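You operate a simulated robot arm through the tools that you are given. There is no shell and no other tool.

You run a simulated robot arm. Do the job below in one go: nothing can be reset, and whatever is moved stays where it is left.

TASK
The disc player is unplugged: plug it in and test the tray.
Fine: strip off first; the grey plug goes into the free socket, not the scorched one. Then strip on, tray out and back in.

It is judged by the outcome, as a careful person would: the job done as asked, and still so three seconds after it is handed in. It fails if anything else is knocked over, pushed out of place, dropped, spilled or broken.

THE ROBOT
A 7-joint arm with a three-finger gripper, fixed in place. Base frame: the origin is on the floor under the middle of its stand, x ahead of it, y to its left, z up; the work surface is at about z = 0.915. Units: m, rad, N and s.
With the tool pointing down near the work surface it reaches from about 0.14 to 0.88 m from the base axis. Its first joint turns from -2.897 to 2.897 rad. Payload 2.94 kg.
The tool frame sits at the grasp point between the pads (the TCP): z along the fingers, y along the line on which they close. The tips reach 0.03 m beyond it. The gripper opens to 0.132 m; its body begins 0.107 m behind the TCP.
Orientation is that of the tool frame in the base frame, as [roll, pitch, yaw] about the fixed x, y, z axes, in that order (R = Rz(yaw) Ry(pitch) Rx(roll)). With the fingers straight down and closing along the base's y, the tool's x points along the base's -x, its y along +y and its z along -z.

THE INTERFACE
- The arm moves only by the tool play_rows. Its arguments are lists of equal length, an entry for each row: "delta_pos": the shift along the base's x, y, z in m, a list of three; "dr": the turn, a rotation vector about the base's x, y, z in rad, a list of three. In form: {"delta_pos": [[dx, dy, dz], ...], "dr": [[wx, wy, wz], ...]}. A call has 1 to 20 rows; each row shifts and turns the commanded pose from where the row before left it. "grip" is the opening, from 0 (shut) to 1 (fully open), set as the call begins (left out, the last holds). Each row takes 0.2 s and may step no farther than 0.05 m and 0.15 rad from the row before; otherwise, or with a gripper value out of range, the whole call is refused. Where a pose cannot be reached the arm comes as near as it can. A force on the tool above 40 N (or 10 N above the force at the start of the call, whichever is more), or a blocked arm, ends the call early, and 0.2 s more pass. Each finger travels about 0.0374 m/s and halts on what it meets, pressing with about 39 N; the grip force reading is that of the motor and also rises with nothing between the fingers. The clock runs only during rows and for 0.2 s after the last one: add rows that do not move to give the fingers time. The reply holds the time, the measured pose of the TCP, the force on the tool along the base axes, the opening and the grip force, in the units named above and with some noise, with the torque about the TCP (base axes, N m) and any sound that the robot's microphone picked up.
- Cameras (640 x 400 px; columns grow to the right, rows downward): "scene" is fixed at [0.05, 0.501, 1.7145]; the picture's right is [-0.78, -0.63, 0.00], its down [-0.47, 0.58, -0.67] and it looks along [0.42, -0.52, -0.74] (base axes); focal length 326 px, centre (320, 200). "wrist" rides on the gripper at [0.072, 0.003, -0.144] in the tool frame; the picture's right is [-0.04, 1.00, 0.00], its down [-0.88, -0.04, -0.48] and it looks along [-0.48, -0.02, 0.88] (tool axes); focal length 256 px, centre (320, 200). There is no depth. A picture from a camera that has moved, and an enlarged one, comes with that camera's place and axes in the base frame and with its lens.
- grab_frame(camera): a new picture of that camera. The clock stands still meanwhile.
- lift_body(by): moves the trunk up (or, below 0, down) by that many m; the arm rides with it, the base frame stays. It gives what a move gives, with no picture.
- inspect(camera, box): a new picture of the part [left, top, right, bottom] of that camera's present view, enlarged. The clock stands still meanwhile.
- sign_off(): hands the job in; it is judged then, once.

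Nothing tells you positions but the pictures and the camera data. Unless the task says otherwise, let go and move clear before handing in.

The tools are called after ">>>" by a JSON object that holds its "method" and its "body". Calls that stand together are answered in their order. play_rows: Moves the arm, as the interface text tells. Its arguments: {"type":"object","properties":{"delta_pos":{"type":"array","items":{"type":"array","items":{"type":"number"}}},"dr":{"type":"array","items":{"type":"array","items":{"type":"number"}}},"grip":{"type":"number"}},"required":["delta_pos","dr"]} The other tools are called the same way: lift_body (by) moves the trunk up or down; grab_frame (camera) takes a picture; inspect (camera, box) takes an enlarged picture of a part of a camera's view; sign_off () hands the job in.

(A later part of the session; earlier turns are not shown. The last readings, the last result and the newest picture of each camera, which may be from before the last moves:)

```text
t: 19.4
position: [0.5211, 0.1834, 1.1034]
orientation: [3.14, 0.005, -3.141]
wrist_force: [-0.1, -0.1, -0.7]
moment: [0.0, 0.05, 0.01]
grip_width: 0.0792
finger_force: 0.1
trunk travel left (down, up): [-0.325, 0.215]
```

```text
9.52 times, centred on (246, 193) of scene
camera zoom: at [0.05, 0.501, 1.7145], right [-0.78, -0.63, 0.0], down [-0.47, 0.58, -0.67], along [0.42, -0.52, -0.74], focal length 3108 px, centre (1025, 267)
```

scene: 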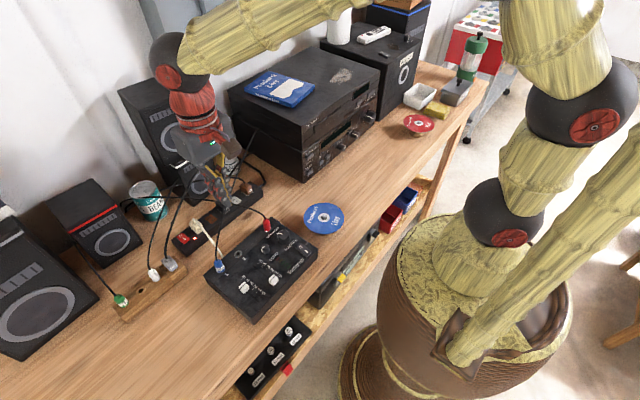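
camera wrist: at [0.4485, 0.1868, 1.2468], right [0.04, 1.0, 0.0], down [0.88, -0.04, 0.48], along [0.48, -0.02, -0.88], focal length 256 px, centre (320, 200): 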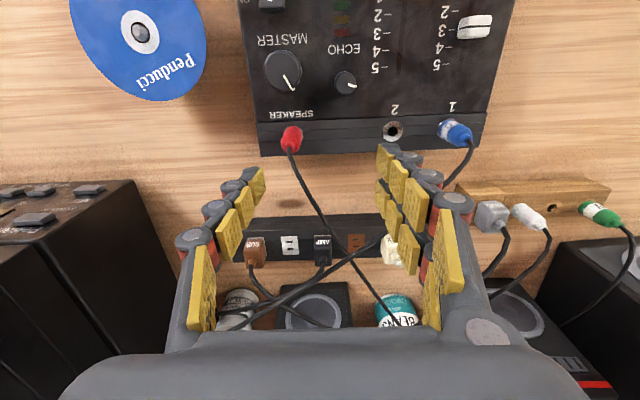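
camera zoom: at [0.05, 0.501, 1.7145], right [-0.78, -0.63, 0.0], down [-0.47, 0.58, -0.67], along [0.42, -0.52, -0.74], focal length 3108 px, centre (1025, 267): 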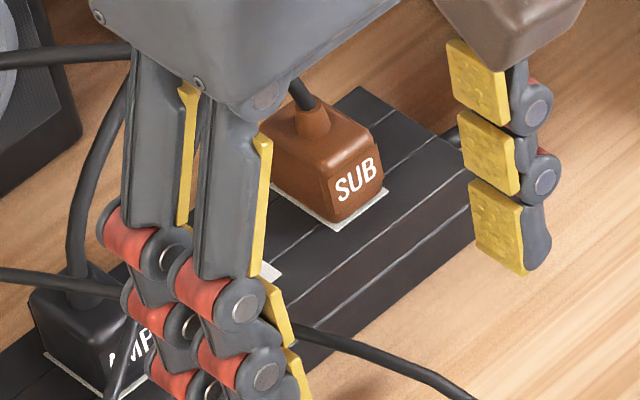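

Socket is at about (0.691, 0.132, 0.9455); the DISC plug is about 0.036 × 0.024 m with its body at about (0.634, 0.398). I'll turn the tool −90° so the fingers close along x (clear of the neighbouring plugs) and hover above the plug.

>>> {"method": "play_rows", "body": {"delta_pos": [[0.004, 0.0195, 0.002], [0.004, 0.0195, 0.002], [0.004, 0.0195, 0.002], [0.004, 0.0195, 0.002], [0.004, 0.0195, 0.002], [0.004, 0.0195, 0.002], [0.004, 0.0195, 0.002], [0.004, 0.0195, 0.002], [0.004, 0.0195, 0.002], [0.004, 0.0195, 0.002], [0.004, 0.0195, 0.002], [0.023, 0, 0], [0.023, 0, 0], [0.023, 0, 0], [0, 0, 0], [0, 0, 0]], "dr": [[0, 0, -0.1428], [0, 0, -0.1428], [0, 0, -0.1428], [0, 0, -0.1428], [0, 0, -0.1428], [0, 0, -0.1428], [0, 0, -0.1428], [0, 0, -0.1428], [0, 0, -0.1428], [0, 0, -0.1428], [0, 0, -0.1428], [0, 0, 0], [0, 0, 0], [0, 0, 0], [0, 0, 0], [0, 0, 0]]}}

>>> {"method": "grab_frame", "body": {"camera": "wrist"}}

>>> {"method": "grab_frame", "body": {"camera": "scene"}}

```text
t: 22.8
position: [0.6351, 0.3977, 1.126]
orientation: [3.14, 0.006, 1.571]
wrist_force: [-0.3, -0.9, 0.4]
moment: [0.0, 0.01, -0.01]
grip_width: 0.0792
finger_force: 0.0
trunk travel left (down, up): [-0.325, 0.215]
```

```text
taken
camera wrist: at [0.6377, 0.4717, 1.2691], right [1.0, -0.04, 0.0], down [-0.04, -0.88, 0.48], along [-0.02, -0.48, -0.88], focal length 256 px, centre (320, 200)
```

wrist: 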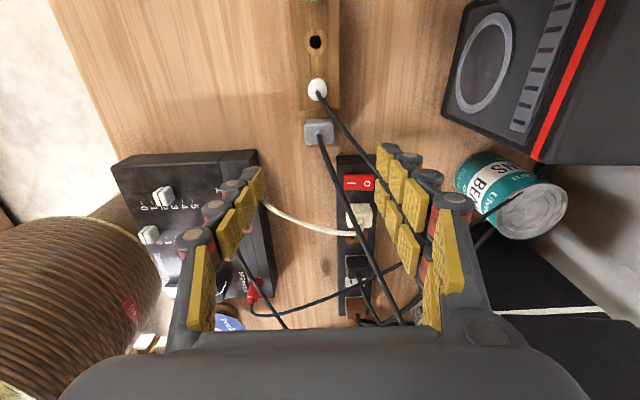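

```text
taken
```

scene: 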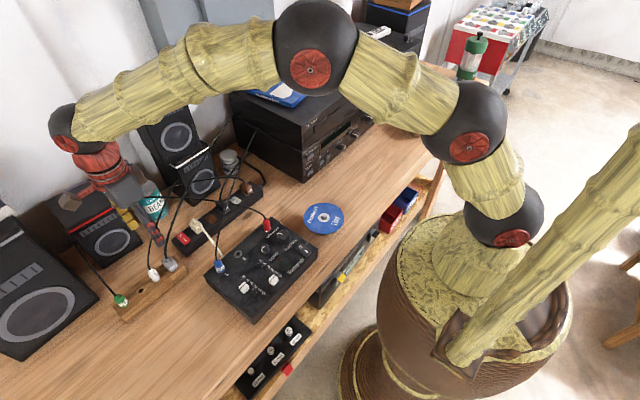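

The rotated pose works and the plug is visible between the fingers. Zooming in to measure it.

>>> {"method": "inspect", "body": {"camera": "wrist", "box": [270, 70, 370, 160]}}

>>> {"method": "inspect", "body": {"camera": "scene", "box": [130, 200, 210, 290]}}

```text
4.44 times, centred on (320, 115) of wrist
camera zoom: at [0.6377, 0.4717, 1.2691], right [1.0, -0.04, 0.0], down [-0.04, -0.88, 0.48], along [-0.02, -0.48, -0.88], focal length 1138 px, centre (320, 578)
```

zoom: 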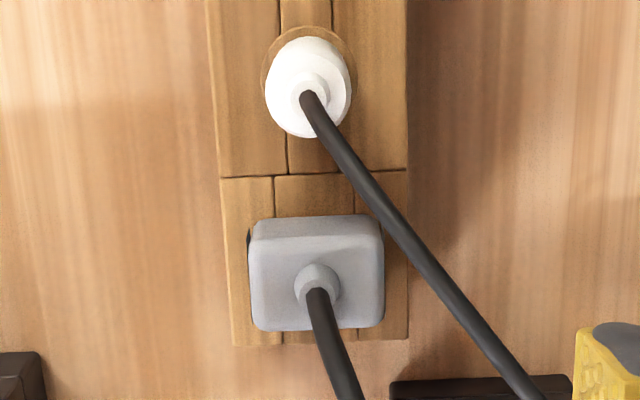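

```text
4.44 times, centred on (170, 245) of scene
camera zoom: at [0.05, 0.501, 1.7145], right [-0.78, -0.63, 0.0], down [-0.47, 0.58, -0.67], along [0.42, -0.52, -0.74], focal length 1450 px, centre (987, 0)
```

zoom: 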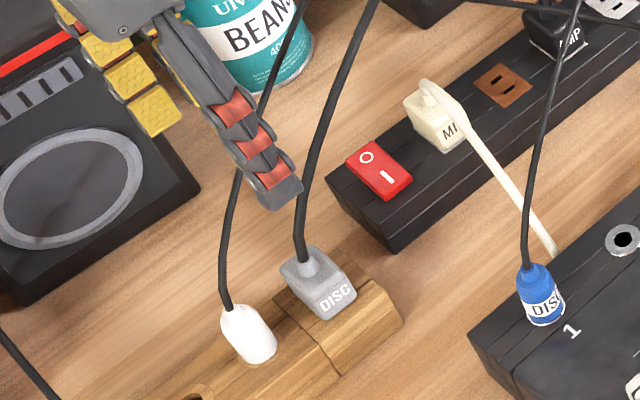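

The TCP is already centred over the plug to within about 1 mm. I'll narrow the opening, correct the small tilt, and descend to just above the holder top.

>>> {"method": "play_rows", "body": {"delta_pos": [[0, -0.0005, -0.02], [0, 0, -0.02], [0, 0, -0.02], [0, 0, -0.02], [0, 0, -0.02], [0, 0, -0.015], [0, 0, -0.01], [0, 0, 0], [0, 0, 0]], "dr": [[0.005, 0, 0], [0, 0, 0], [0, 0, 0], [0, 0, 0], [0, 0, 0], [0, 0, 0], [0, 0, 0], [0, 0, 0], [0, 0, 0]], "grip": 0.45}}

>>> {"method": "grab_frame", "body": {"camera": "wrist"}}

>>> {"method": "inspect", "body": {"camera": "wrist", "box": [250, 80, 400, 220]}}

>>> {"method": "inspect", "body": {"camera": "scene", "box": [140, 230, 210, 290]}}

```text
t: 24.8
position: [0.6355, 0.3988, 1.0015]
orientation: [3.139, 0.002, 1.57]
wrist_force: [0.3, 0.2, -0.3]
moment: [-0.02, 0.02, 0.02]
grip_width: 0.0594
finger_force: 0.1
trunk travel left (down, up): [-0.325, 0.215]
```

```text
taken
camera wrist: at [0.6385, 0.4719, 1.1447], right [1.0, -0.04, 0.0], down [-0.04, -0.88, 0.48], along [-0.02, -0.48, -0.88], focal length 256 px, centre (320, 200)
```

wrist: 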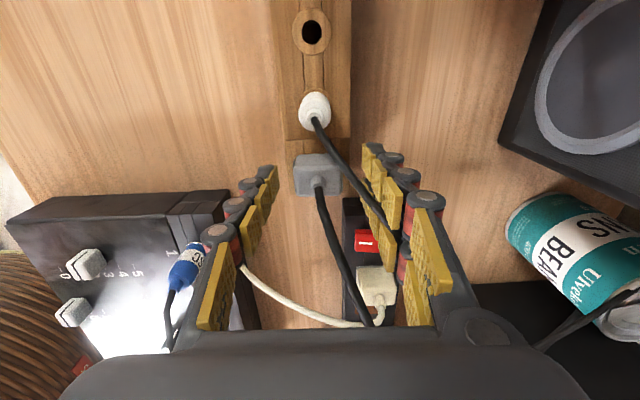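

```text
2.86 times, centred on (325, 150) of wrist
camera zoom: at [0.6385, 0.4719, 1.1447], right [1.0, -0.04, 0.0], down [-0.04, -0.88, 0.48], along [-0.02, -0.48, -0.88], focal length 731 px, centre (306, 343)
```

zoom: 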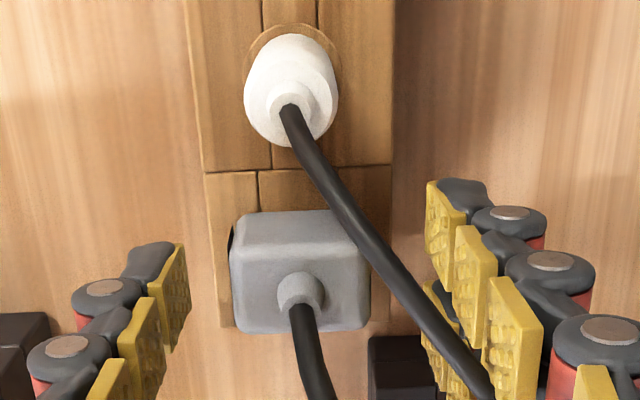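

```text
6.67 times, centred on (175, 260) of scene
camera zoom: at [0.05, 0.501, 1.7145], right [-0.78, -0.63, 0.0], down [-0.47, 0.58, -0.67], along [0.42, -0.52, -0.74], focal length 2176 px, centre (1287, -200)
```

zoom: 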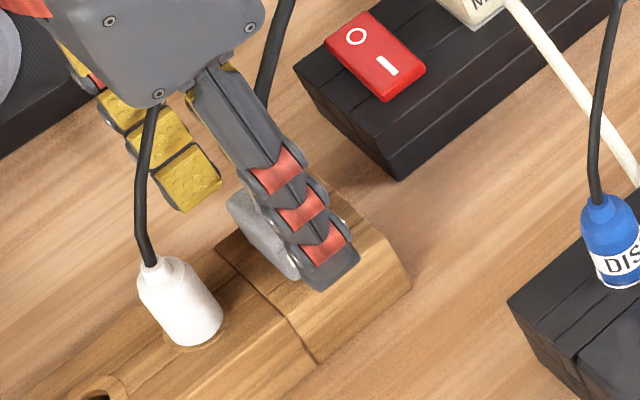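

Centred within 1–2 mm. I'll trim and descend the final ~13 mm.

>>> {"method": "play_rows", "body": {"delta_pos": [[-0.0015, -0.0008, -0.006], [0, 0, -0.004], [0, 0, -0.0035], [0, 0, 0], [0, 0, 0]], "dr": [[0, 0, 0], [0, 0, 0], [0, 0, 0], [0, 0, 0], [0, 0, 0]]}}

>>> {"method": "inspect", "body": {"camera": "wrist", "box": [250, 80, 400, 220]}}

>>> {"method": "inspect", "body": {"camera": "scene", "box": [150, 240, 202, 284]}}

```text
t: 26.0
position: [0.6344, 0.3983, 0.9871]
orientation: [3.139, 0.003, 1.571]
wrist_force: [-0.9, 0.0, -0.5]
moment: [0.0, -0.01, -0.02]
grip_width: 0.0596
finger_force: 0.1
trunk travel left (down, up): [-0.325, 0.215]
```

```text
2.86 times, centred on (325, 150) of wrist
camera zoom: at [0.6356, 0.4705, 1.1309], right [1.0, -0.04, 0.0], down [-0.04, -0.88, 0.48], along [-0.02, -0.48, -0.88], focal length 731 px, centre (306, 343)
```

zoom: 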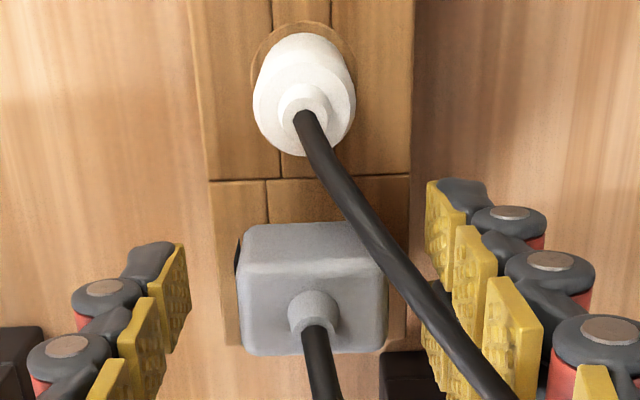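

```text
9.09 times, centred on (176, 262) of scene
camera zoom: at [0.05, 0.501, 1.7145], right [-0.78, -0.63, 0.0], down [-0.47, 0.58, -0.67], along [0.42, -0.52, -0.74], focal length 2967 px, centre (1629, -364)
```

zoom: 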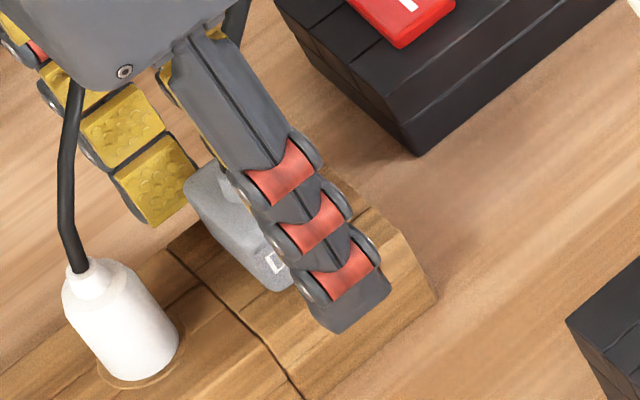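

The image shows the plug ~1.5 mm to +x of the gripper midline; a tiny trim, then I re-check.

>>> {"method": "play_rows", "body": {"delta_pos": [[0.0013, 0, 0], [0, 0, 0], [0, 0, 0]], "dr": [[0, 0, 0], [0, 0, 0], [0, 0, 0]]}}

>>> {"method": "inspect", "body": {"camera": "wrist", "box": [250, 80, 400, 220]}}

```text
t: 26.8
position: [0.636, 0.3973, 0.9861]
orientation: [3.139, 0.003, 1.57]
wrist_force: [0.1, -0.3, -0.1]
moment: [0.02, -0.01, 0.03]
grip_width: 0.0591
finger_force: 0.0
trunk travel left (down, up): [-0.325, 0.215]
```

```text
2.86 times, centred on (325, 150) of wrist
camera zoom: at [0.6373, 0.4704, 1.1307], right [1.0, -0.04, 0.0], down [-0.04, -0.88, 0.48], along [-0.02, -0.48, -0.88], focal length 731 px, centre (306, 343)
```

zoom: 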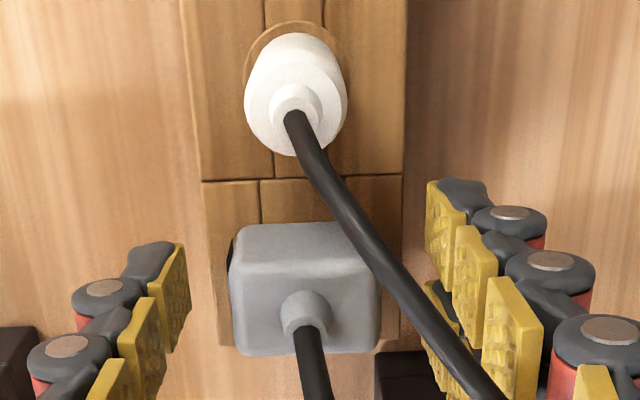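

Plug is centred to <1 mm. Closing the gripper.

>>> {"method": "play_rows", "body": {"delta_pos": [[0, 0, 0], [0, 0, 0], [0, 0, 0], [0, 0, 0], [0, 0, 0]], "dr": [[0, 0, 0], [0, 0, 0], [0, 0, 0], [0, 0, 0], [0, 0, 0]], "grip": 0}}

>>> {"method": "inspect", "body": {"camera": "wrist", "box": [250, 80, 400, 220]}}

>>> {"method": "inspect", "body": {"camera": "scene", "box": [150, 240, 202, 284]}}

```text
t: 28.0
position: [0.6345, 0.3973, 0.9876]
orientation: [3.141, 0.002, 1.571]
wrist_force: [1.0, -0.5, -0.2]
moment: [0.05, 0.02, -0.02]
grip_width: 0.0329
finger_force: 39.0
trunk travel left (down, up): [-0.325, 0.215]
```

```text
2.86 times, centred on (325, 150) of wrist
camera zoom: at [0.6373, 0.4704, 1.1307], right [1.0, -0.04, 0.0], down [-0.04, -0.88, 0.48], along [-0.02, -0.48, -0.88], focal length 731 px, centre (306, 343)
```

zoom: 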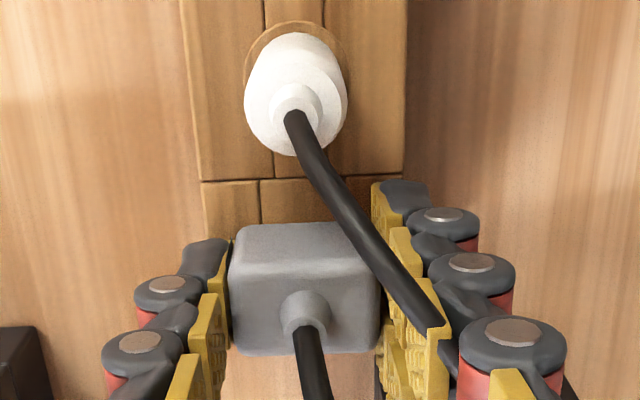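

```text
9.09 times, centred on (176, 262) of scene
camera zoom: at [0.05, 0.501, 1.7145], right [-0.78, -0.63, 0.0], down [-0.47, 0.58, -0.67], along [0.42, -0.52, -0.74], focal length 2967 px, centre (1629, -364)
```

zoom: 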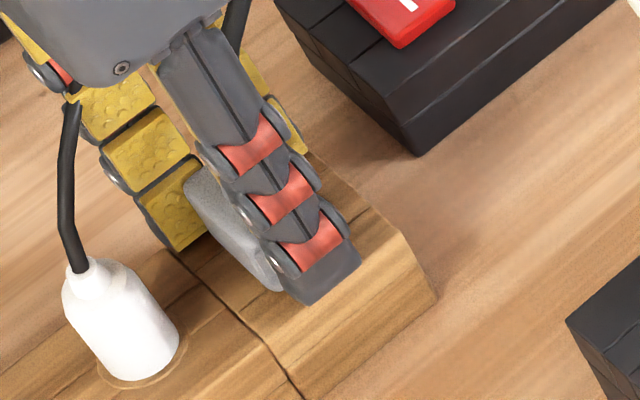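

Gripped firmly (0.033 m, 39 N). Lifting straight up slowly.

>>> {"method": "play_rows", "body": {"delta_pos": [[0, 0, 0.003], [0, 0, 0.004], [0, 0, 0.005], [0, 0, 0.006], [0, 0, 0.008], [0, 0, 0.01], [0, 0, 0]], "dr": [[0, 0, 0], [0, 0, 0], [0, 0, 0], [0, 0, 0], [0, 0, 0], [0, 0, 0], [0, 0, 0]]}}

>>> {"method": "inspect", "body": {"camera": "wrist", "box": [250, 80, 400, 220]}}

>>> {"method": "inspect", "body": {"camera": "scene", "box": [140, 220, 220, 284]}}

```text
t: 29.6
position: [0.6344, 0.3986, 1.0231]
orientation: [3.14, 0.003, 1.57]
wrist_force: [-0.3, 0.1, -1.1]
moment: [-0.02, 0.0, 0.0]
grip_width: 0.0331
finger_force: 39.4
trunk travel left (down, up): [-0.325, 0.215]
```

```text
2.86 times, centred on (325, 150) of wrist
camera zoom: at [0.6365, 0.4703, 1.1668], right [1.0, -0.04, 0.0], down [-0.04, -0.88, 0.48], along [-0.02, -0.48, -0.88], focal length 731 px, centre (306, 343)
```

zoom: 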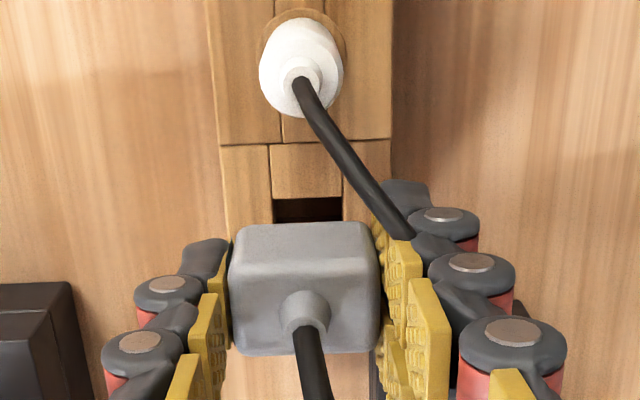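

```text
6.25 times, centred on (180, 252) of scene
camera zoom: at [0.05, 0.501, 1.7145], right [-0.78, -0.63, 0.0], down [-0.47, 0.58, -0.67], along [0.42, -0.52, -0.74], focal length 2040 px, centre (1195, -125)
```

zoom: 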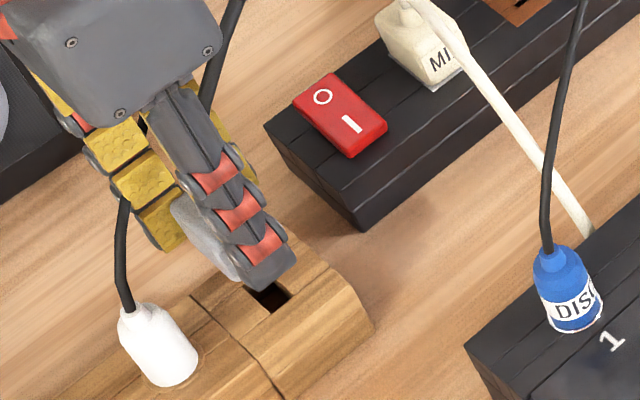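

The plug is out cleanly. I'll raise it and inspect its prongs from the scene camera.

>>> {"method": "play_rows", "body": {"delta_pos": [[0, 0, 0.02], [0, 0, 0.02], [0, 0, 0.02], [0, 0, 0.02], [0, 0, 0]], "dr": [[0, 0, 0], [0, 0, 0], [0, 0, 0], [0, 0, 0], [0, 0, 0]]}}

>>> {"method": "inspect", "body": {"camera": "scene", "box": [120, 190, 200, 254]}}

>>> {"method": "grab_frame", "body": {"camera": "wrist"}}

>>> {"method": "grab_frame", "body": {"camera": "scene"}}

```text
t: 30.8
position: [0.6352, 0.3978, 1.1023]
orientation: [3.139, 0.005, 1.57]
wrist_force: [-0.1, 0.4, -0.6]
moment: [-0.02, 0.0, -0.02]
grip_width: 0.033
finger_force: 38.6
trunk travel left (down, up): [-0.325, 0.215]
```

```text
6.25 times, centred on (160, 222) of scene
camera zoom: at [0.05, 0.501, 1.7145], right [-0.78, -0.63, 0.0], down [-0.47, 0.58, -0.67], along [0.42, -0.52, -0.74], focal length 2040 px, centre (1320, 62)
```

zoom: 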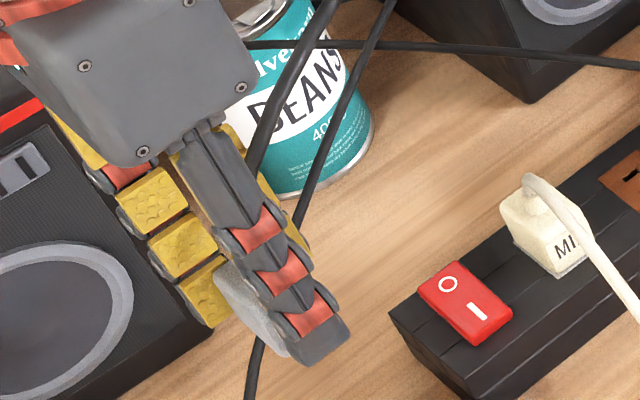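

```text
taken
camera wrist: at [0.6377, 0.4704, 1.246], right [1.0, -0.04, 0.0], down [-0.04, -0.88, 0.48], along [-0.02, -0.48, -0.88], focal length 256 px, centre (320, 200)
```

wrist: 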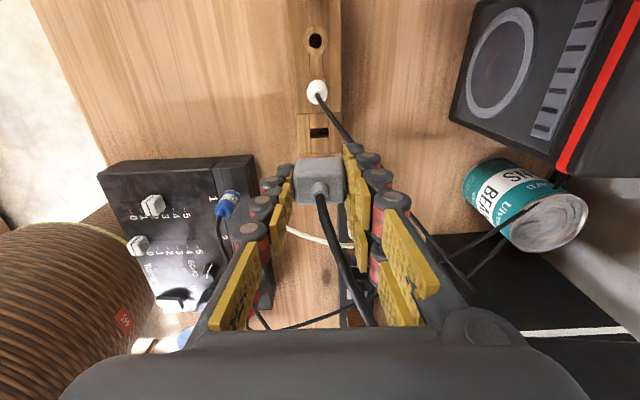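

```text
taken
```

scene: 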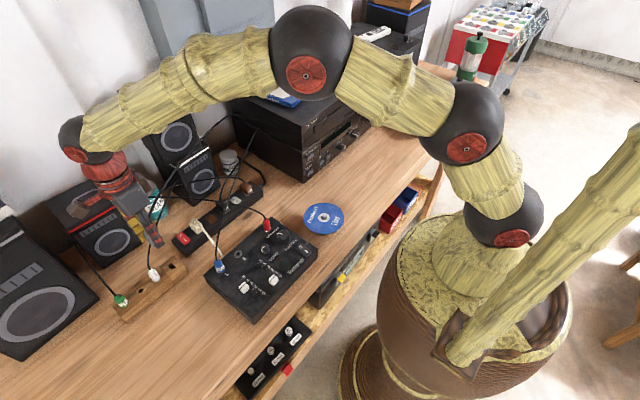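

Cables pass freely and the plug is held square. As a calibration, I'll note exactly where the holder's empty pocket appears in this hover view, so the socket should appear at the same pixel when aligned.

>>> {"method": "inspect", "body": {"camera": "wrist", "box": [280, 100, 360, 160]}}

>>> {"method": "inspect", "body": {"camera": "wrist", "box": [270, 110, 370, 210]}}

```text
6.67 times, centred on (320, 130) of wrist
camera zoom: at [0.6377, 0.4704, 1.246], right [1.0, -0.04, 0.0], down [-0.04, -0.88, 0.48], along [-0.02, -0.48, -0.88], focal length 1707 px, centre (320, 667)
```

zoom: 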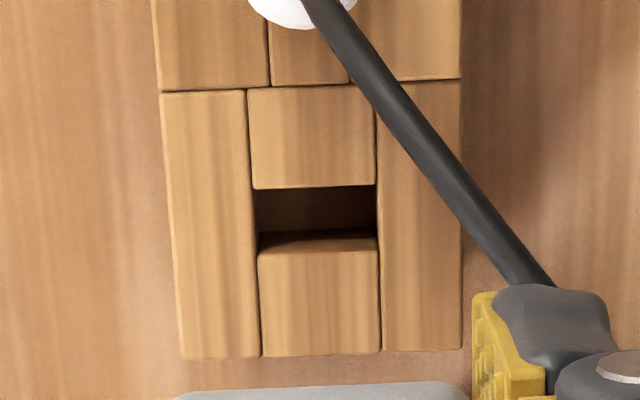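

```text
4.00 times, centred on (320, 160) of wrist
camera zoom: at [0.6377, 0.4704, 1.246], right [1.0, -0.04, 0.0], down [-0.04, -0.88, 0.48], along [-0.02, -0.48, -0.88], focal length 1024 px, centre (320, 360)
```

zoom: 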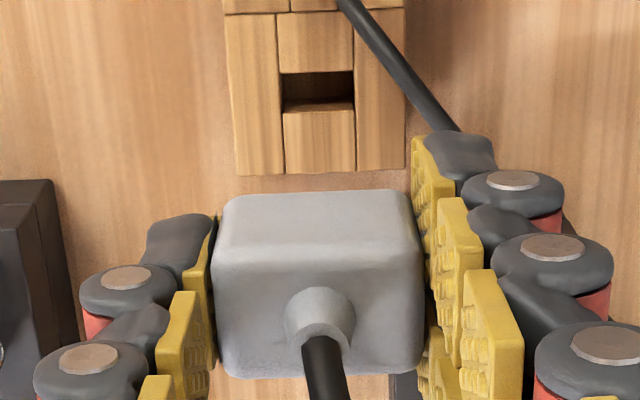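

Now moving at height to above the white socket.

>>> {"method": "play_rows", "body": {"delta_pos": [[0.0063, -0.0295, 0], [0.0063, -0.0295, 0], [0.0063, -0.0295, 0], [0.0063, -0.0295, 0], [0.0063, -0.0295, 0], [0.0063, -0.0295, 0], [0.0063, -0.0295, 0], [0.0063, -0.0295, 0], [0.0063, -0.0295, 0], [0, 0, -0.01], [0, 0, 0], [0, 0, 0]], "dr": [[0, 0, 0], [0, 0, 0], [0, 0, 0], [0, 0, 0], [0, 0, 0], [0, 0, 0], [0, 0, 0], [0, 0, 0], [0, 0, 0], [0, 0, 0], [0, 0, 0], [0, 0, 0]]}}

>>> {"method": "grab_frame", "body": {"camera": "wrist"}}

>>> {"method": "inspect", "body": {"camera": "wrist", "box": [280, 100, 360, 160]}}

>>> {"method": "grab_frame", "body": {"camera": "scene"}}

```text
t: 33.4
position: [0.6926, 0.1322, 1.0938]
orientation: [3.14, 0.002, 1.571]
wrist_force: [-0.3, -0.2, -1.2]
moment: [-0.03, 0.01, 0.04]
grip_width: 0.0329
finger_force: 38.8
trunk travel left (down, up): [-0.325, 0.215]
```

```text
taken
camera wrist: at [0.6934, 0.2047, 1.2374], right [1.0, -0.04, 0.0], down [-0.04, -0.88, 0.48], along [-0.02, -0.48, -0.88], focal length 256 px, centre (320, 200)
```

wrist: 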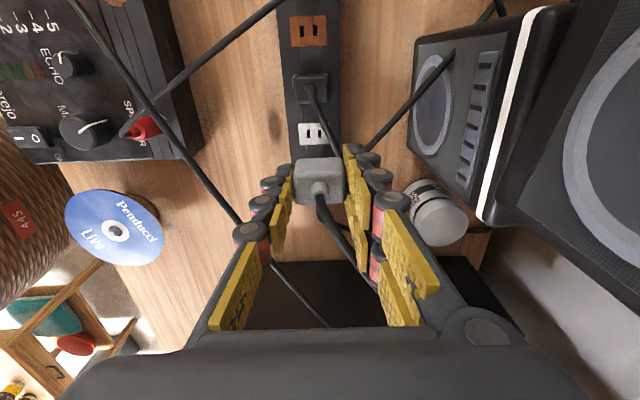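

```text
6.67 times, centred on (320, 130) of wrist
camera zoom: at [0.6934, 0.2047, 1.2374], right [1.0, -0.04, 0.0], down [-0.04, -0.88, 0.48], along [-0.02, -0.48, -0.88], focal length 1707 px, centre (320, 667)
```

zoom: 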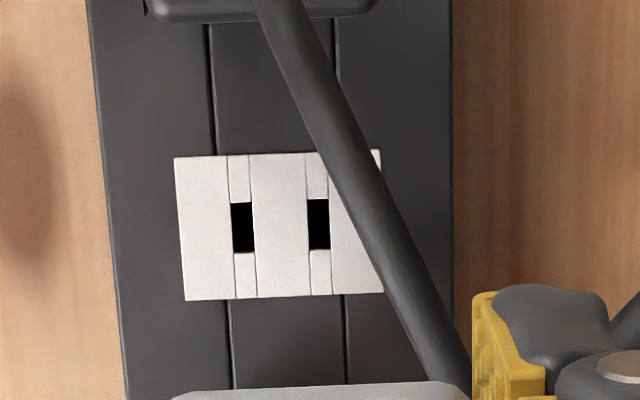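

```text
taken
```

scene: 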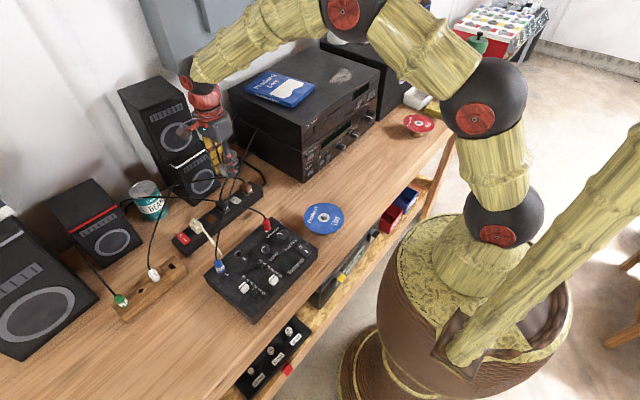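

The socket shows ~6 mm to −x of the calibrated spot; y needs the relative heights of strip and holder. I'll measure both from their vertical edges in the scene view.

>>> {"method": "inspect", "body": {"camera": "scene", "box": [166, 222, 206, 262]}}

>>> {"method": "inspect", "body": {"camera": "scene", "box": [150, 250, 200, 300]}}

>>> {"method": "inspect", "body": {"camera": "scene", "box": [210, 160, 270, 210]}}

```text
10.00 times, centred on (186, 242) of scene
camera zoom: at [0.05, 0.501, 1.7145], right [-0.78, -0.63, 0.0], down [-0.47, 0.58, -0.67], along [0.42, -0.52, -0.74], focal length 3263 px, centre (1660, -220)
```

zoom: 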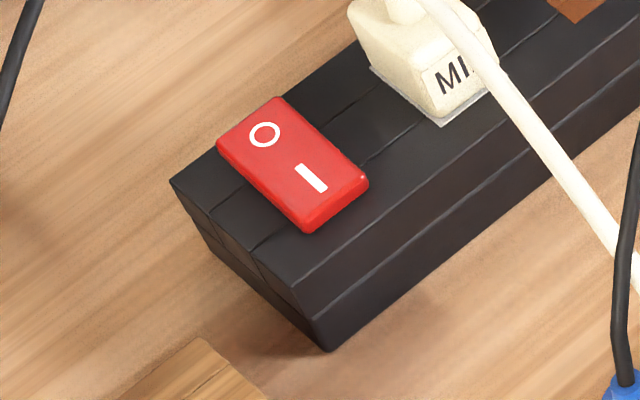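

```text
8.00 times, centred on (175, 275) of scene
camera zoom: at [0.05, 0.501, 1.7145], right [-0.78, -0.63, 0.0], down [-0.47, 0.58, -0.67], along [0.42, -0.52, -0.74], focal length 2611 px, centre (1480, -400)
```

zoom: 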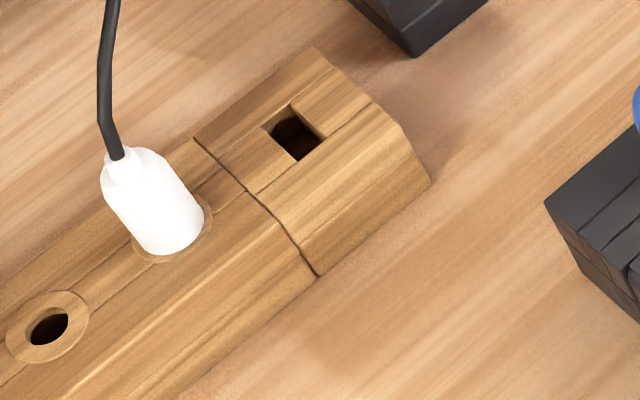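

```text
8.00 times, centred on (240, 185) of scene
camera zoom: at [0.05, 0.501, 1.7145], right [-0.78, -0.63, 0.0], down [-0.47, 0.58, -0.67], along [0.42, -0.52, -0.74], focal length 2611 px, centre (960, 320)
```

zoom: 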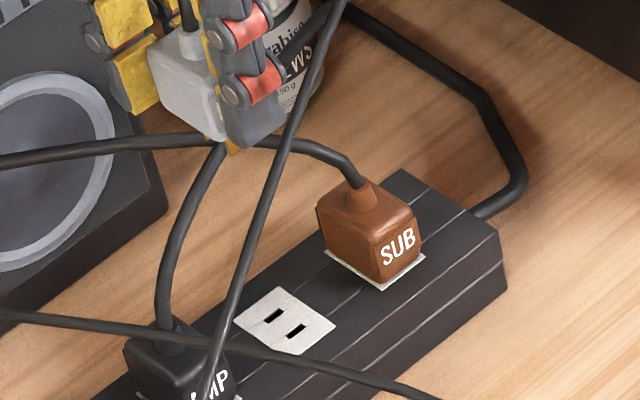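

Strip and holder tops are nearly the same height (~0.95–0.955), so y needs only a fraction of a millimetre. Applying −6 mm in x and +0.6 mm in y, then re-checking.

>>> {"method": "play_rows", "body": {"delta_pos": [[-0.003, 0.0006, 0], [-0.0031, 0, 0], [0, 0, 0], [0, 0, 0]], "dr": [[0, 0, 0], [0, 0, 0], [0, 0, 0], [0, 0, 0]]}}

>>> {"method": "inspect", "body": {"camera": "wrist", "box": [280, 100, 360, 160]}}

```text
t: 34.4
position: [0.6838, 0.1333, 1.0943]
orientation: [3.14, 0.003, 1.573]
wrist_force: [-0.5, -0.5, -0.3]
moment: [0.02, -0.02, -0.05]
grip_width: 0.033
finger_force: 39.0
trunk travel left (down, up): [-0.325, 0.215]
```

```text
6.67 times, centred on (320, 130) of wrist
camera zoom: at [0.6873, 0.2058, 1.2372], right [1.0, -0.04, 0.0], down [-0.04, -0.88, 0.48], along [-0.02, -0.48, -0.88], focal length 1707 px, centre (320, 667)
```

zoom: 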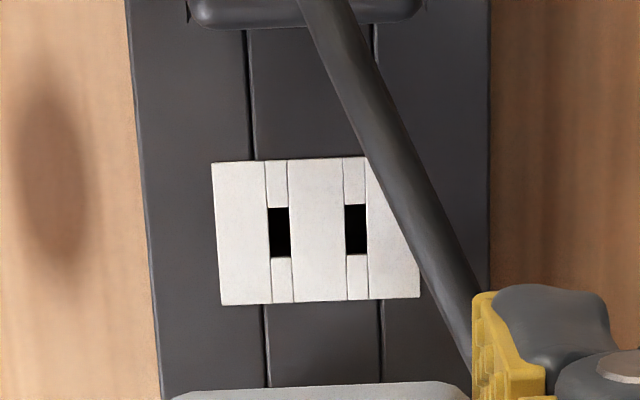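

x is aligned; y looks within ~0.5 mm. Descending to just above the slots, then checking again.

>>> {"method": "play_rows", "body": {"delta_pos": [[0, -0.0005, -0.016], [0, 0, -0.016], [0, 0, -0.016], [0, 0, -0.014], [0, 0, -0.012], [0, 0, 0], [0, 0, 0]], "dr": [[0, 0, 0], [0, 0, 0], [0, 0, 0], [0, 0, 0], [0, 0, 0], [0, 0, 0], [0, 0, 0]]}}

>>> {"method": "inspect", "body": {"camera": "wrist", "box": [260, 90, 380, 210]}}

>>> {"method": "inspect", "body": {"camera": "scene", "box": [205, 160, 275, 220]}}

```text
t: 36.0
position: [0.6851, 0.1334, 1.0178]
orientation: [3.138, 0.001, 1.57]
wrist_force: [-0.1, -0.5, 0.3]
moment: [0.01, -0.04, 0.01]
grip_width: 0.0327
finger_force: 39.0
trunk travel left (down, up): [-0.325, 0.215]
```

```text
3.33 times, centred on (320, 150) of wrist
camera zoom: at [0.6875, 0.2051, 1.1627], right [1.0, -0.04, 0.0], down [-0.04, -0.88, 0.48], along [-0.02, -0.48, -0.88], focal length 853 px, centre (320, 367)
```

zoom: 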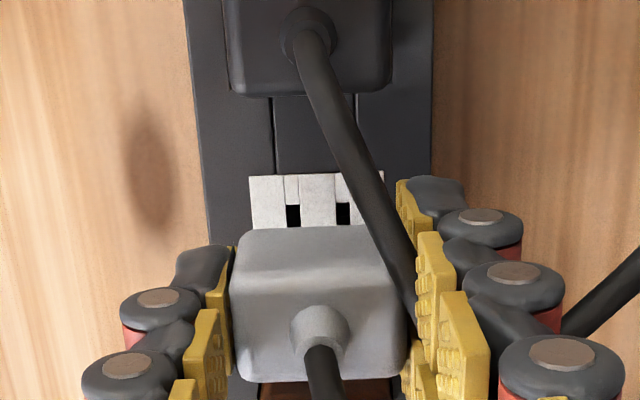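

```text
6.67 times, centred on (240, 190) of scene
camera zoom: at [0.05, 0.501, 1.7145], right [-0.78, -0.63, 0.0], down [-0.47, 0.58, -0.67], along [0.42, -0.52, -0.74], focal length 2176 px, centre (853, 267)
```

zoom: 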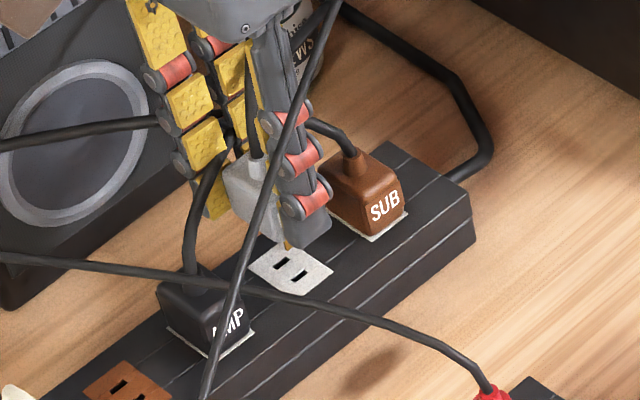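

x is aligned to a fraction of a mm and a prong tip is visible ~2.5 cm above the plate. Going down to just above entry and checking again.

>>> {"method": "play_rows", "body": {"delta_pos": [[0, 0, -0.008], [0, 0, -0.007], [0, 0, -0.005], [0, 0, 0], [0, 0, 0]], "dr": [[0, 0, 0], [0, 0, 0], [0, 0, 0], [0, 0, 0], [0, 0, 0]]}}

>>> {"method": "inspect", "body": {"camera": "wrist", "box": [260, 90, 380, 210]}}

>>> {"method": "inspect", "body": {"camera": "scene", "box": [215, 175, 265, 215]}}

```text
t: 37.2
position: [0.6869, 0.1332, 1.0007]
orientation: [3.139, 0.002, 1.572]
wrist_force: [-0.1, -0.8, 0.3]
moment: [-0.01, 0.0, -0.02]
grip_width: 0.0328
finger_force: 39.1
trunk travel left (down, up): [-0.325, 0.215]
```

```text
3.33 times, centred on (320, 150) of wrist
camera zoom: at [0.6881, 0.2052, 1.1432], right [1.0, -0.04, 0.0], down [-0.04, -0.88, 0.48], along [-0.02, -0.48, -0.88], focal length 853 px, centre (320, 367)
```

zoom: 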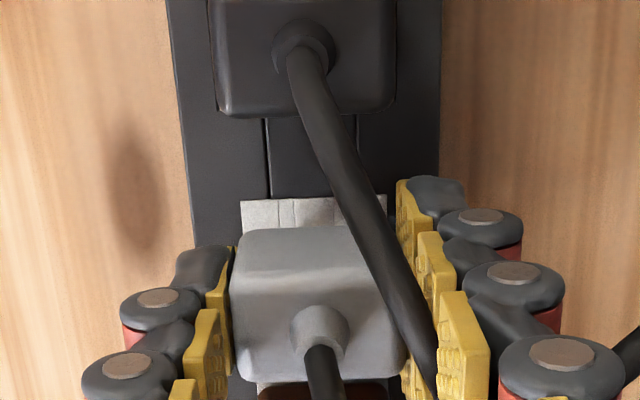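

```text
10.00 times, centred on (240, 195) of scene
camera zoom: at [0.05, 0.501, 1.7145], right [-0.78, -0.63, 0.0], down [-0.47, 0.58, -0.67], along [0.42, -0.52, -0.74], focal length 3263 px, centre (1120, 250)
```

zoom: 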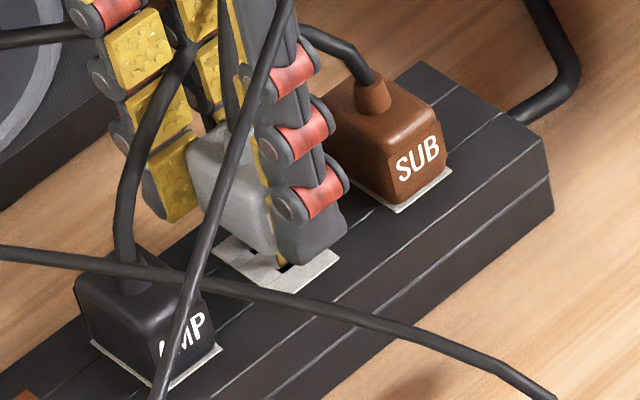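

The arm drifted ~1.3 mm to +x; the prong is right above its slot. Trimming and re-checking before insertion.

>>> {"method": "play_rows", "body": {"delta_pos": [[-0.0013, -0.0003, 0], [0, 0, -0.003], [0, 0, 0], [0, 0, 0]], "dr": [[0, 0, 0], [0, 0, 0], [0, 0, 0], [0, 0, 0]]}}

>>> {"method": "inspect", "body": {"camera": "wrist", "box": [280, 120, 370, 200]}}

>>> {"method": "inspect", "body": {"camera": "scene", "box": [225, 182, 257, 208]}}

```text
t: 38.2
position: [0.685, 0.1326, 0.9961]
orientation: [3.14, 0.002, 1.571]
wrist_force: [0.8, -0.4, -0.9]
moment: [-0.01, -0.01, 0.0]
grip_width: 0.0332
finger_force: 38.6
trunk travel left (down, up): [-0.325, 0.215]
```

```text
5.00 times, centred on (325, 160) of wrist
camera zoom: at [0.6867, 0.2046, 1.1398], right [1.0, -0.04, 0.0], down [-0.04, -0.88, 0.48], along [-0.02, -0.48, -0.88], focal length 1280 px, centre (295, 400)
```

zoom: 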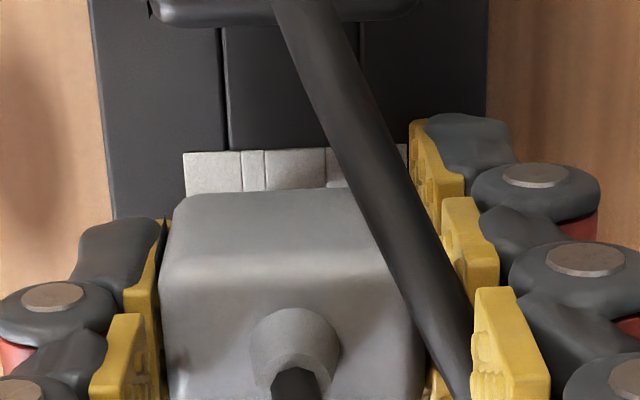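

```text
15.38 times, centred on (241, 195) of scene
camera zoom: at [0.05, 0.501, 1.7145], right [-0.78, -0.63, 0.0], down [-0.47, 0.58, -0.67], along [0.42, -0.52, -0.74], focal length 5020 px, centre (1535, 277)
```

zoom: 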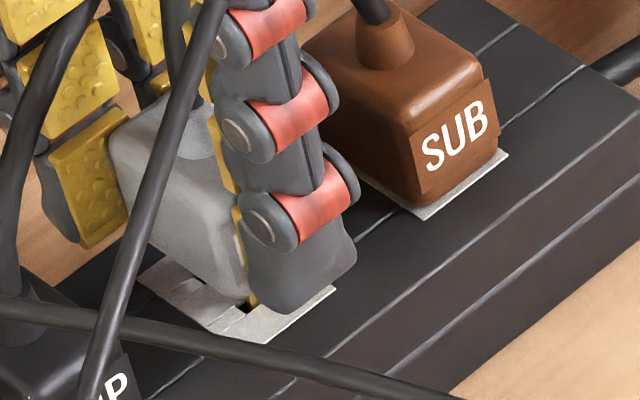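

Alignment is within ~0.4 mm. Pushing down gently in small steps, watching the force.

>>> {"method": "play_rows", "body": {"delta_pos": [[0, 0, -0.002], [0, 0, -0.002], [0, 0, -0.002], [0, 0, -0.002], [0, 0, 0]], "dr": [[0, 0, 0], [0, 0, 0], [0, 0, 0], [0, 0, 0], [0, 0, 0]]}}

>>> {"method": "inspect", "body": {"camera": "wrist", "box": [280, 120, 370, 200]}}

>>> {"method": "inspect", "body": {"camera": "scene", "box": [225, 182, 257, 208]}}

```text
t: 39.4
position: [0.683, 0.1327, 0.9881]
orientation: [3.14, 0.004, 1.572]
wrist_force: [0.2, -0.4, 0.0]
moment: [0.01, -0.01, -0.02]
grip_width: 0.0329
finger_force: 38.7
trunk travel left (down, up): [-0.325, 0.215]
```

```text
5.00 times, centred on (325, 160) of wrist
camera zoom: at [0.6859, 0.2048, 1.131], right [1.0, -0.04, 0.0], down [-0.04, -0.88, 0.48], along [-0.02, -0.48, -0.88], focal length 1280 px, centre (295, 400)
```

zoom: 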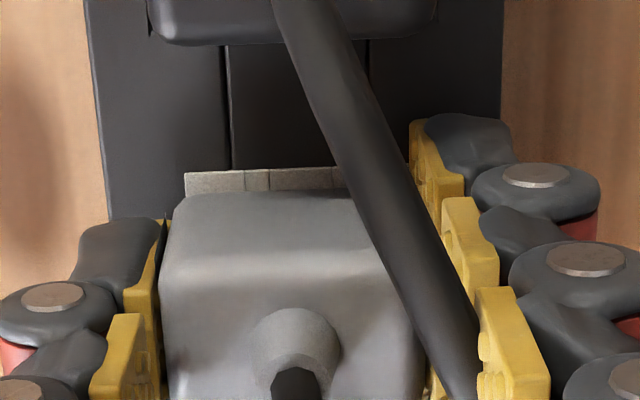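

```text
15.38 times, centred on (241, 195) of scene
camera zoom: at [0.05, 0.501, 1.7145], right [-0.78, -0.63, 0.0], down [-0.47, 0.58, -0.67], along [0.42, -0.52, -0.74], focal length 5020 px, centre (1535, 277)
```

zoom: 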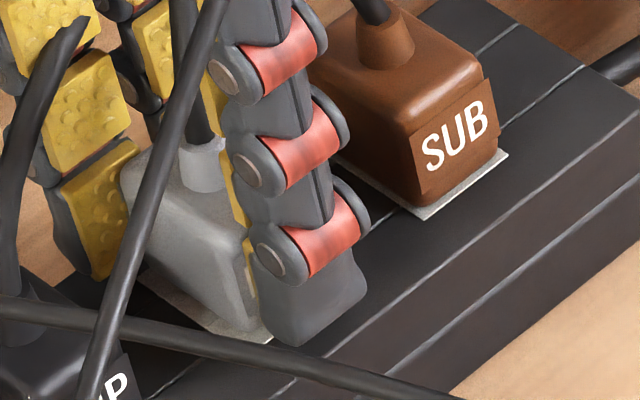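

No resistance so far. Continuing down in small steps until the body seats.

>>> {"method": "play_rows", "body": {"delta_pos": [[0.0005, 0, -0.002], [0, 0, -0.002], [0, 0, -0.001], [0, 0, 0]], "dr": [[0, 0, 0], [0, 0, 0], [0, 0, 0], [0, 0, 0]]}}

>>> {"method": "inspect", "body": {"camera": "wrist", "box": [280, 120, 370, 200]}}

>>> {"method": "inspect", "body": {"camera": "scene", "box": [225, 182, 257, 208]}}

```text
t: 40.4
position: [0.685, 0.1314, 0.983]
orientation: [3.141, 0.001, 1.571]
wrist_force: [0.4, -0.5, -0.4]
moment: [0.03, 0.0, 0.01]
grip_width: 0.033
finger_force: 38.8
trunk travel left (down, up): [-0.325, 0.215]
```

```text
5.00 times, centred on (325, 160) of wrist
camera zoom: at [0.6868, 0.2045, 1.1269], right [1.0, -0.04, 0.0], down [-0.04, -0.88, 0.48], along [-0.02, -0.48, -0.88], focal length 1280 px, centre (295, 400)
```

zoom: 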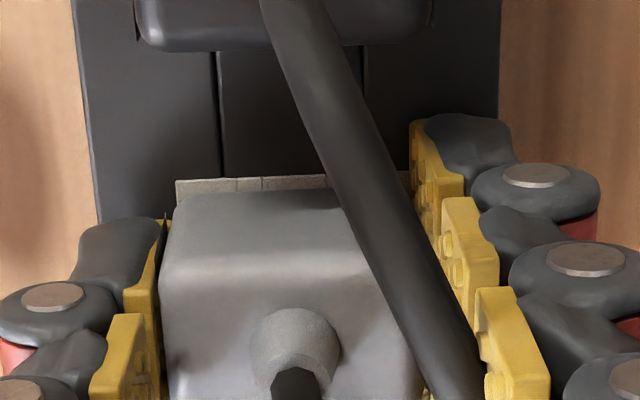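

```text
15.38 times, centred on (241, 195) of scene
camera zoom: at [0.05, 0.501, 1.7145], right [-0.78, -0.63, 0.0], down [-0.47, 0.58, -0.67], along [0.42, -0.52, -0.74], focal length 5020 px, centre (1535, 277)
```

zoom: 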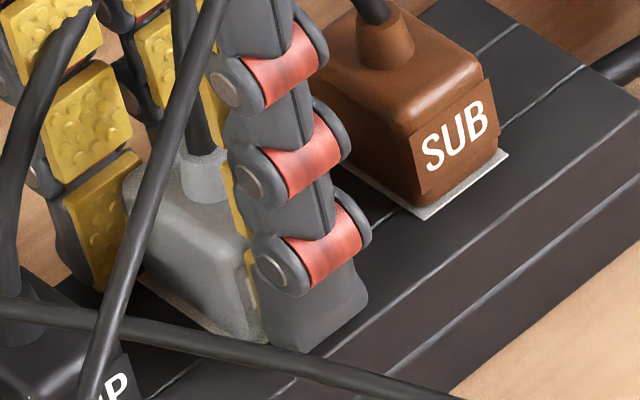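

Nearly seated; a few more millimetres with force watch.

>>> {"method": "play_rows", "body": {"delta_pos": [[0, 0.0003, -0.0015], [0, 0, -0.0015], [0, 0, -0.0015], [0, 0, 0]], "dr": [[0, 0, 0], [0, 0, 0], [0, 0, 0], [0, 0, 0]]}}

>>> {"method": "inspect", "body": {"camera": "wrist", "box": [280, 120, 370, 200]}}

>>> {"method": "inspect", "body": {"camera": "scene", "box": [225, 182, 257, 208]}}

```text
t: 41.4
position: [0.6846, 0.1321, 0.9825]
orientation: [3.133, -0.001, 1.571]
wrist_force: [-2.0, -1.3, 28.9]
moment: [-0.1, 0.13, -0.01]
grip_width: 0.0328
finger_force: 39.1
trunk travel left (down, up): [-0.325, 0.215]
```

```text
5.00 times, centred on (325, 160) of wrist
camera zoom: at [0.6858, 0.2043, 1.1265], right [1.0, -0.04, 0.01], down [-0.04, -0.88, 0.48], along [-0.01, -0.48, -0.88], focal length 1280 px, centre (295, 400)
```

zoom: 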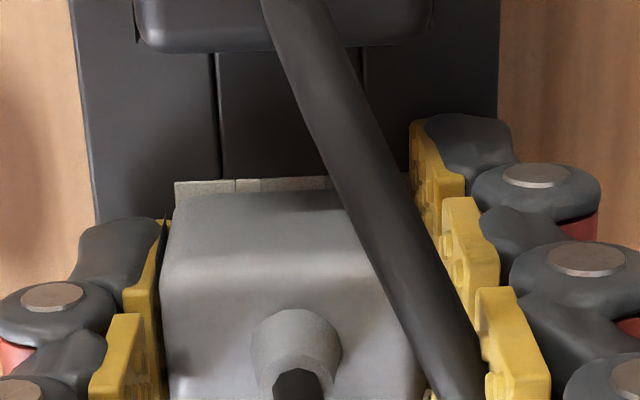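

```text
15.38 times, centred on (241, 195) of scene
camera zoom: at [0.05, 0.501, 1.7145], right [-0.78, -0.63, 0.0], down [-0.47, 0.58, -0.67], along [0.42, -0.52, -0.74], focal length 5020 px, centre (1535, 277)
```

zoom: 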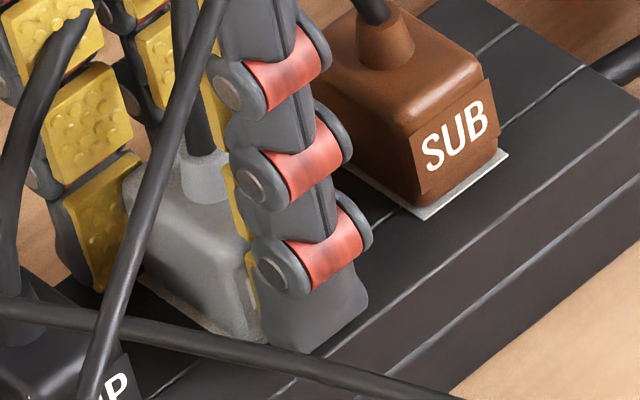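

It bottomed at ~29 N centred on the plug. I'll unload the arm, then open the fingers a little and check the seating.

>>> {"method": "play_rows", "body": {"delta_pos": [[0, 0, 0.002], [0, 0, 0.0017], [0, 0, 0]], "dr": [[0, 0, 0], [0, 0, 0], [0, 0, 0]]}}

>>> {"method": "play_rows", "body": {"delta_pos": [[0, 0, 0], [0, 0, 0], [0, 0, 0]], "dr": [[0, 0, 0], [0, 0, 0], [0, 0, 0]], "grip": 0.4}}

>>> {"method": "inspect", "body": {"camera": "wrist", "box": [270, 100, 380, 200]}}

>>> {"method": "inspect", "body": {"camera": "scene", "box": [225, 182, 257, 208]}}

```text
t: 42.2
position: [0.6838, 0.1327, 0.9838]
orientation: [3.139, 0.0, 1.57]
wrist_force: [5.5, -0.2, 15.7]
moment: [0.05, -0.3, -0.03]
grip_width: 0.0327
finger_force: 38.8
trunk travel left (down, up): [-0.325, 0.215]
```

```text
t: 43.0
position: [0.6841, 0.1322, 0.9817]
orientation: [3.14, 0.002, 1.57]
wrist_force: [-0.2, 0.3, -1.5]
moment: [0.02, 0.0, -0.01]
grip_width: 0.0527
finger_force: 0.1
trunk travel left (down, up): [-0.325, 0.215]
```

```text
4.00 times, centred on (325, 150) of wrist
camera zoom: at [0.686, 0.2048, 1.1252], right [1.0, -0.04, 0.0], down [-0.04, -0.88, 0.48], along [-0.02, -0.48, -0.88], focal length 1024 px, centre (300, 400)
```

zoom: 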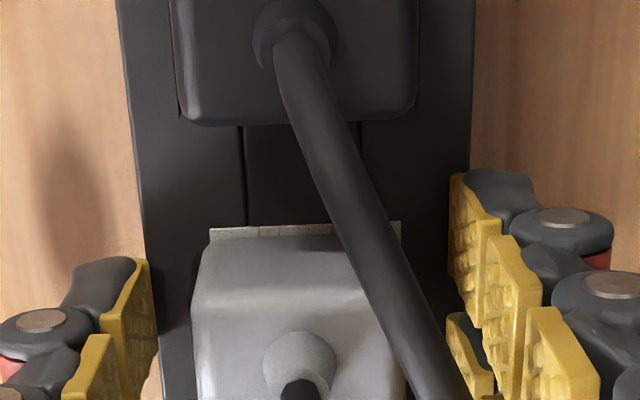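

```text
15.38 times, centred on (241, 195) of scene
camera zoom: at [0.05, 0.501, 1.7145], right [-0.78, -0.63, 0.0], down [-0.47, 0.58, -0.67], along [0.42, -0.52, -0.74], focal length 5020 px, centre (1535, 277)
```

zoom: 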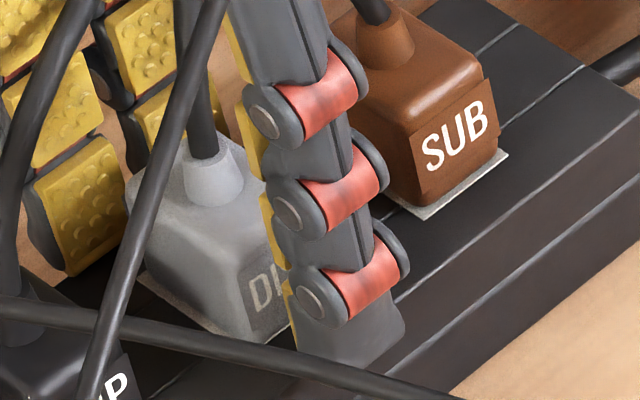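

The plug stays put, flush on the plate like SUB. Retreating straight up and verifying.

>>> {"method": "play_rows", "body": {"delta_pos": [[0, 0, 0.005], [0, 0, 0.015], [0, 0, 0.02], [0, 0, 0.03], [0, 0, 0.03], [0, 0, 0.02], [0, 0, 0]], "dr": [[0, 0, 0], [0, 0, 0], [0, 0, 0], [0, 0, 0], [0, 0, 0], [0, 0, 0], [0, 0, 0]]}}

>>> {"method": "inspect", "body": {"camera": "wrist", "box": [270, 90, 370, 170]}}

>>> {"method": "inspect", "body": {"camera": "scene", "box": [215, 170, 265, 210]}}

>>> {"method": "grab_frame", "body": {"camera": "scene"}}

```text
t: 44.6
position: [0.6845, 0.1322, 1.1032]
orientation: [3.14, 0.001, 1.57]
wrist_force: [0.3, -0.4, -0.7]
moment: [0.0, -0.01, -0.02]
grip_width: 0.0528
finger_force: 0.1
trunk travel left (down, up): [-0.325, 0.215]
```

```text
5.00 times, centred on (320, 130) of wrist
camera zoom: at [0.6862, 0.2038, 1.246], right [1.0, -0.04, 0.0], down [-0.04, -0.88, 0.48], along [-0.02, -0.48, -0.88], focal length 1280 px, centre (320, 550)
```

zoom: 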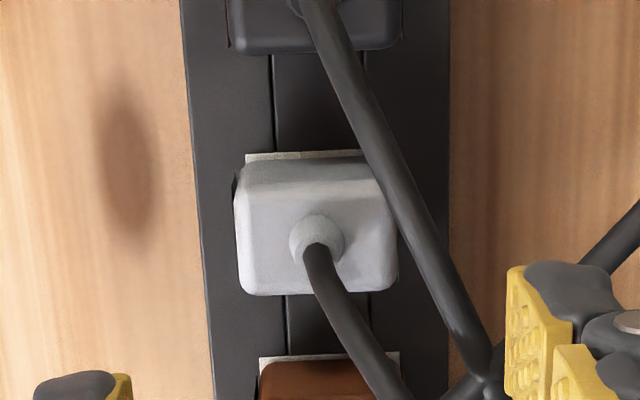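

```text
10.00 times, centred on (240, 190) of scene
camera zoom: at [0.05, 0.501, 1.7145], right [-0.78, -0.63, 0.0], down [-0.47, 0.58, -0.67], along [0.42, -0.52, -0.74], focal length 3263 px, centre (1120, 300)
```

zoom: 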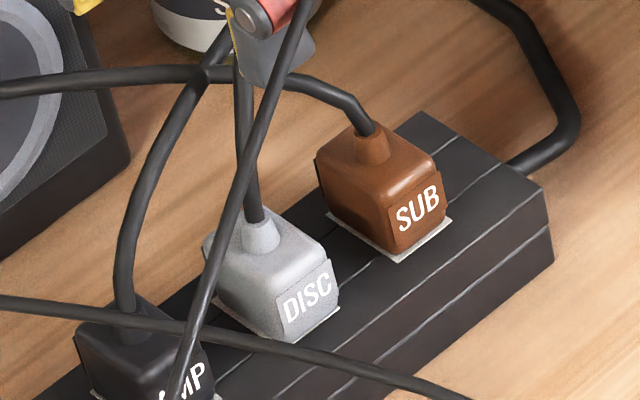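

```text
taken
```

scene: 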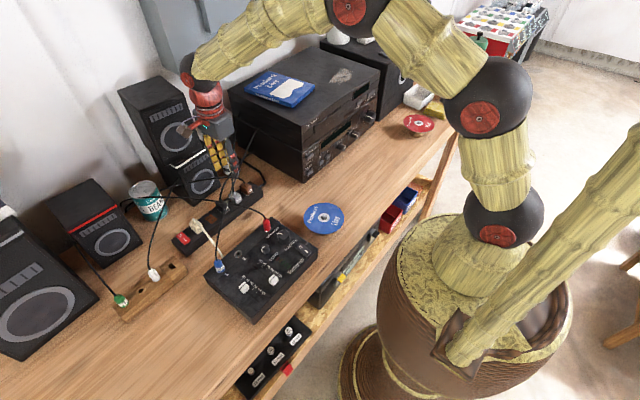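

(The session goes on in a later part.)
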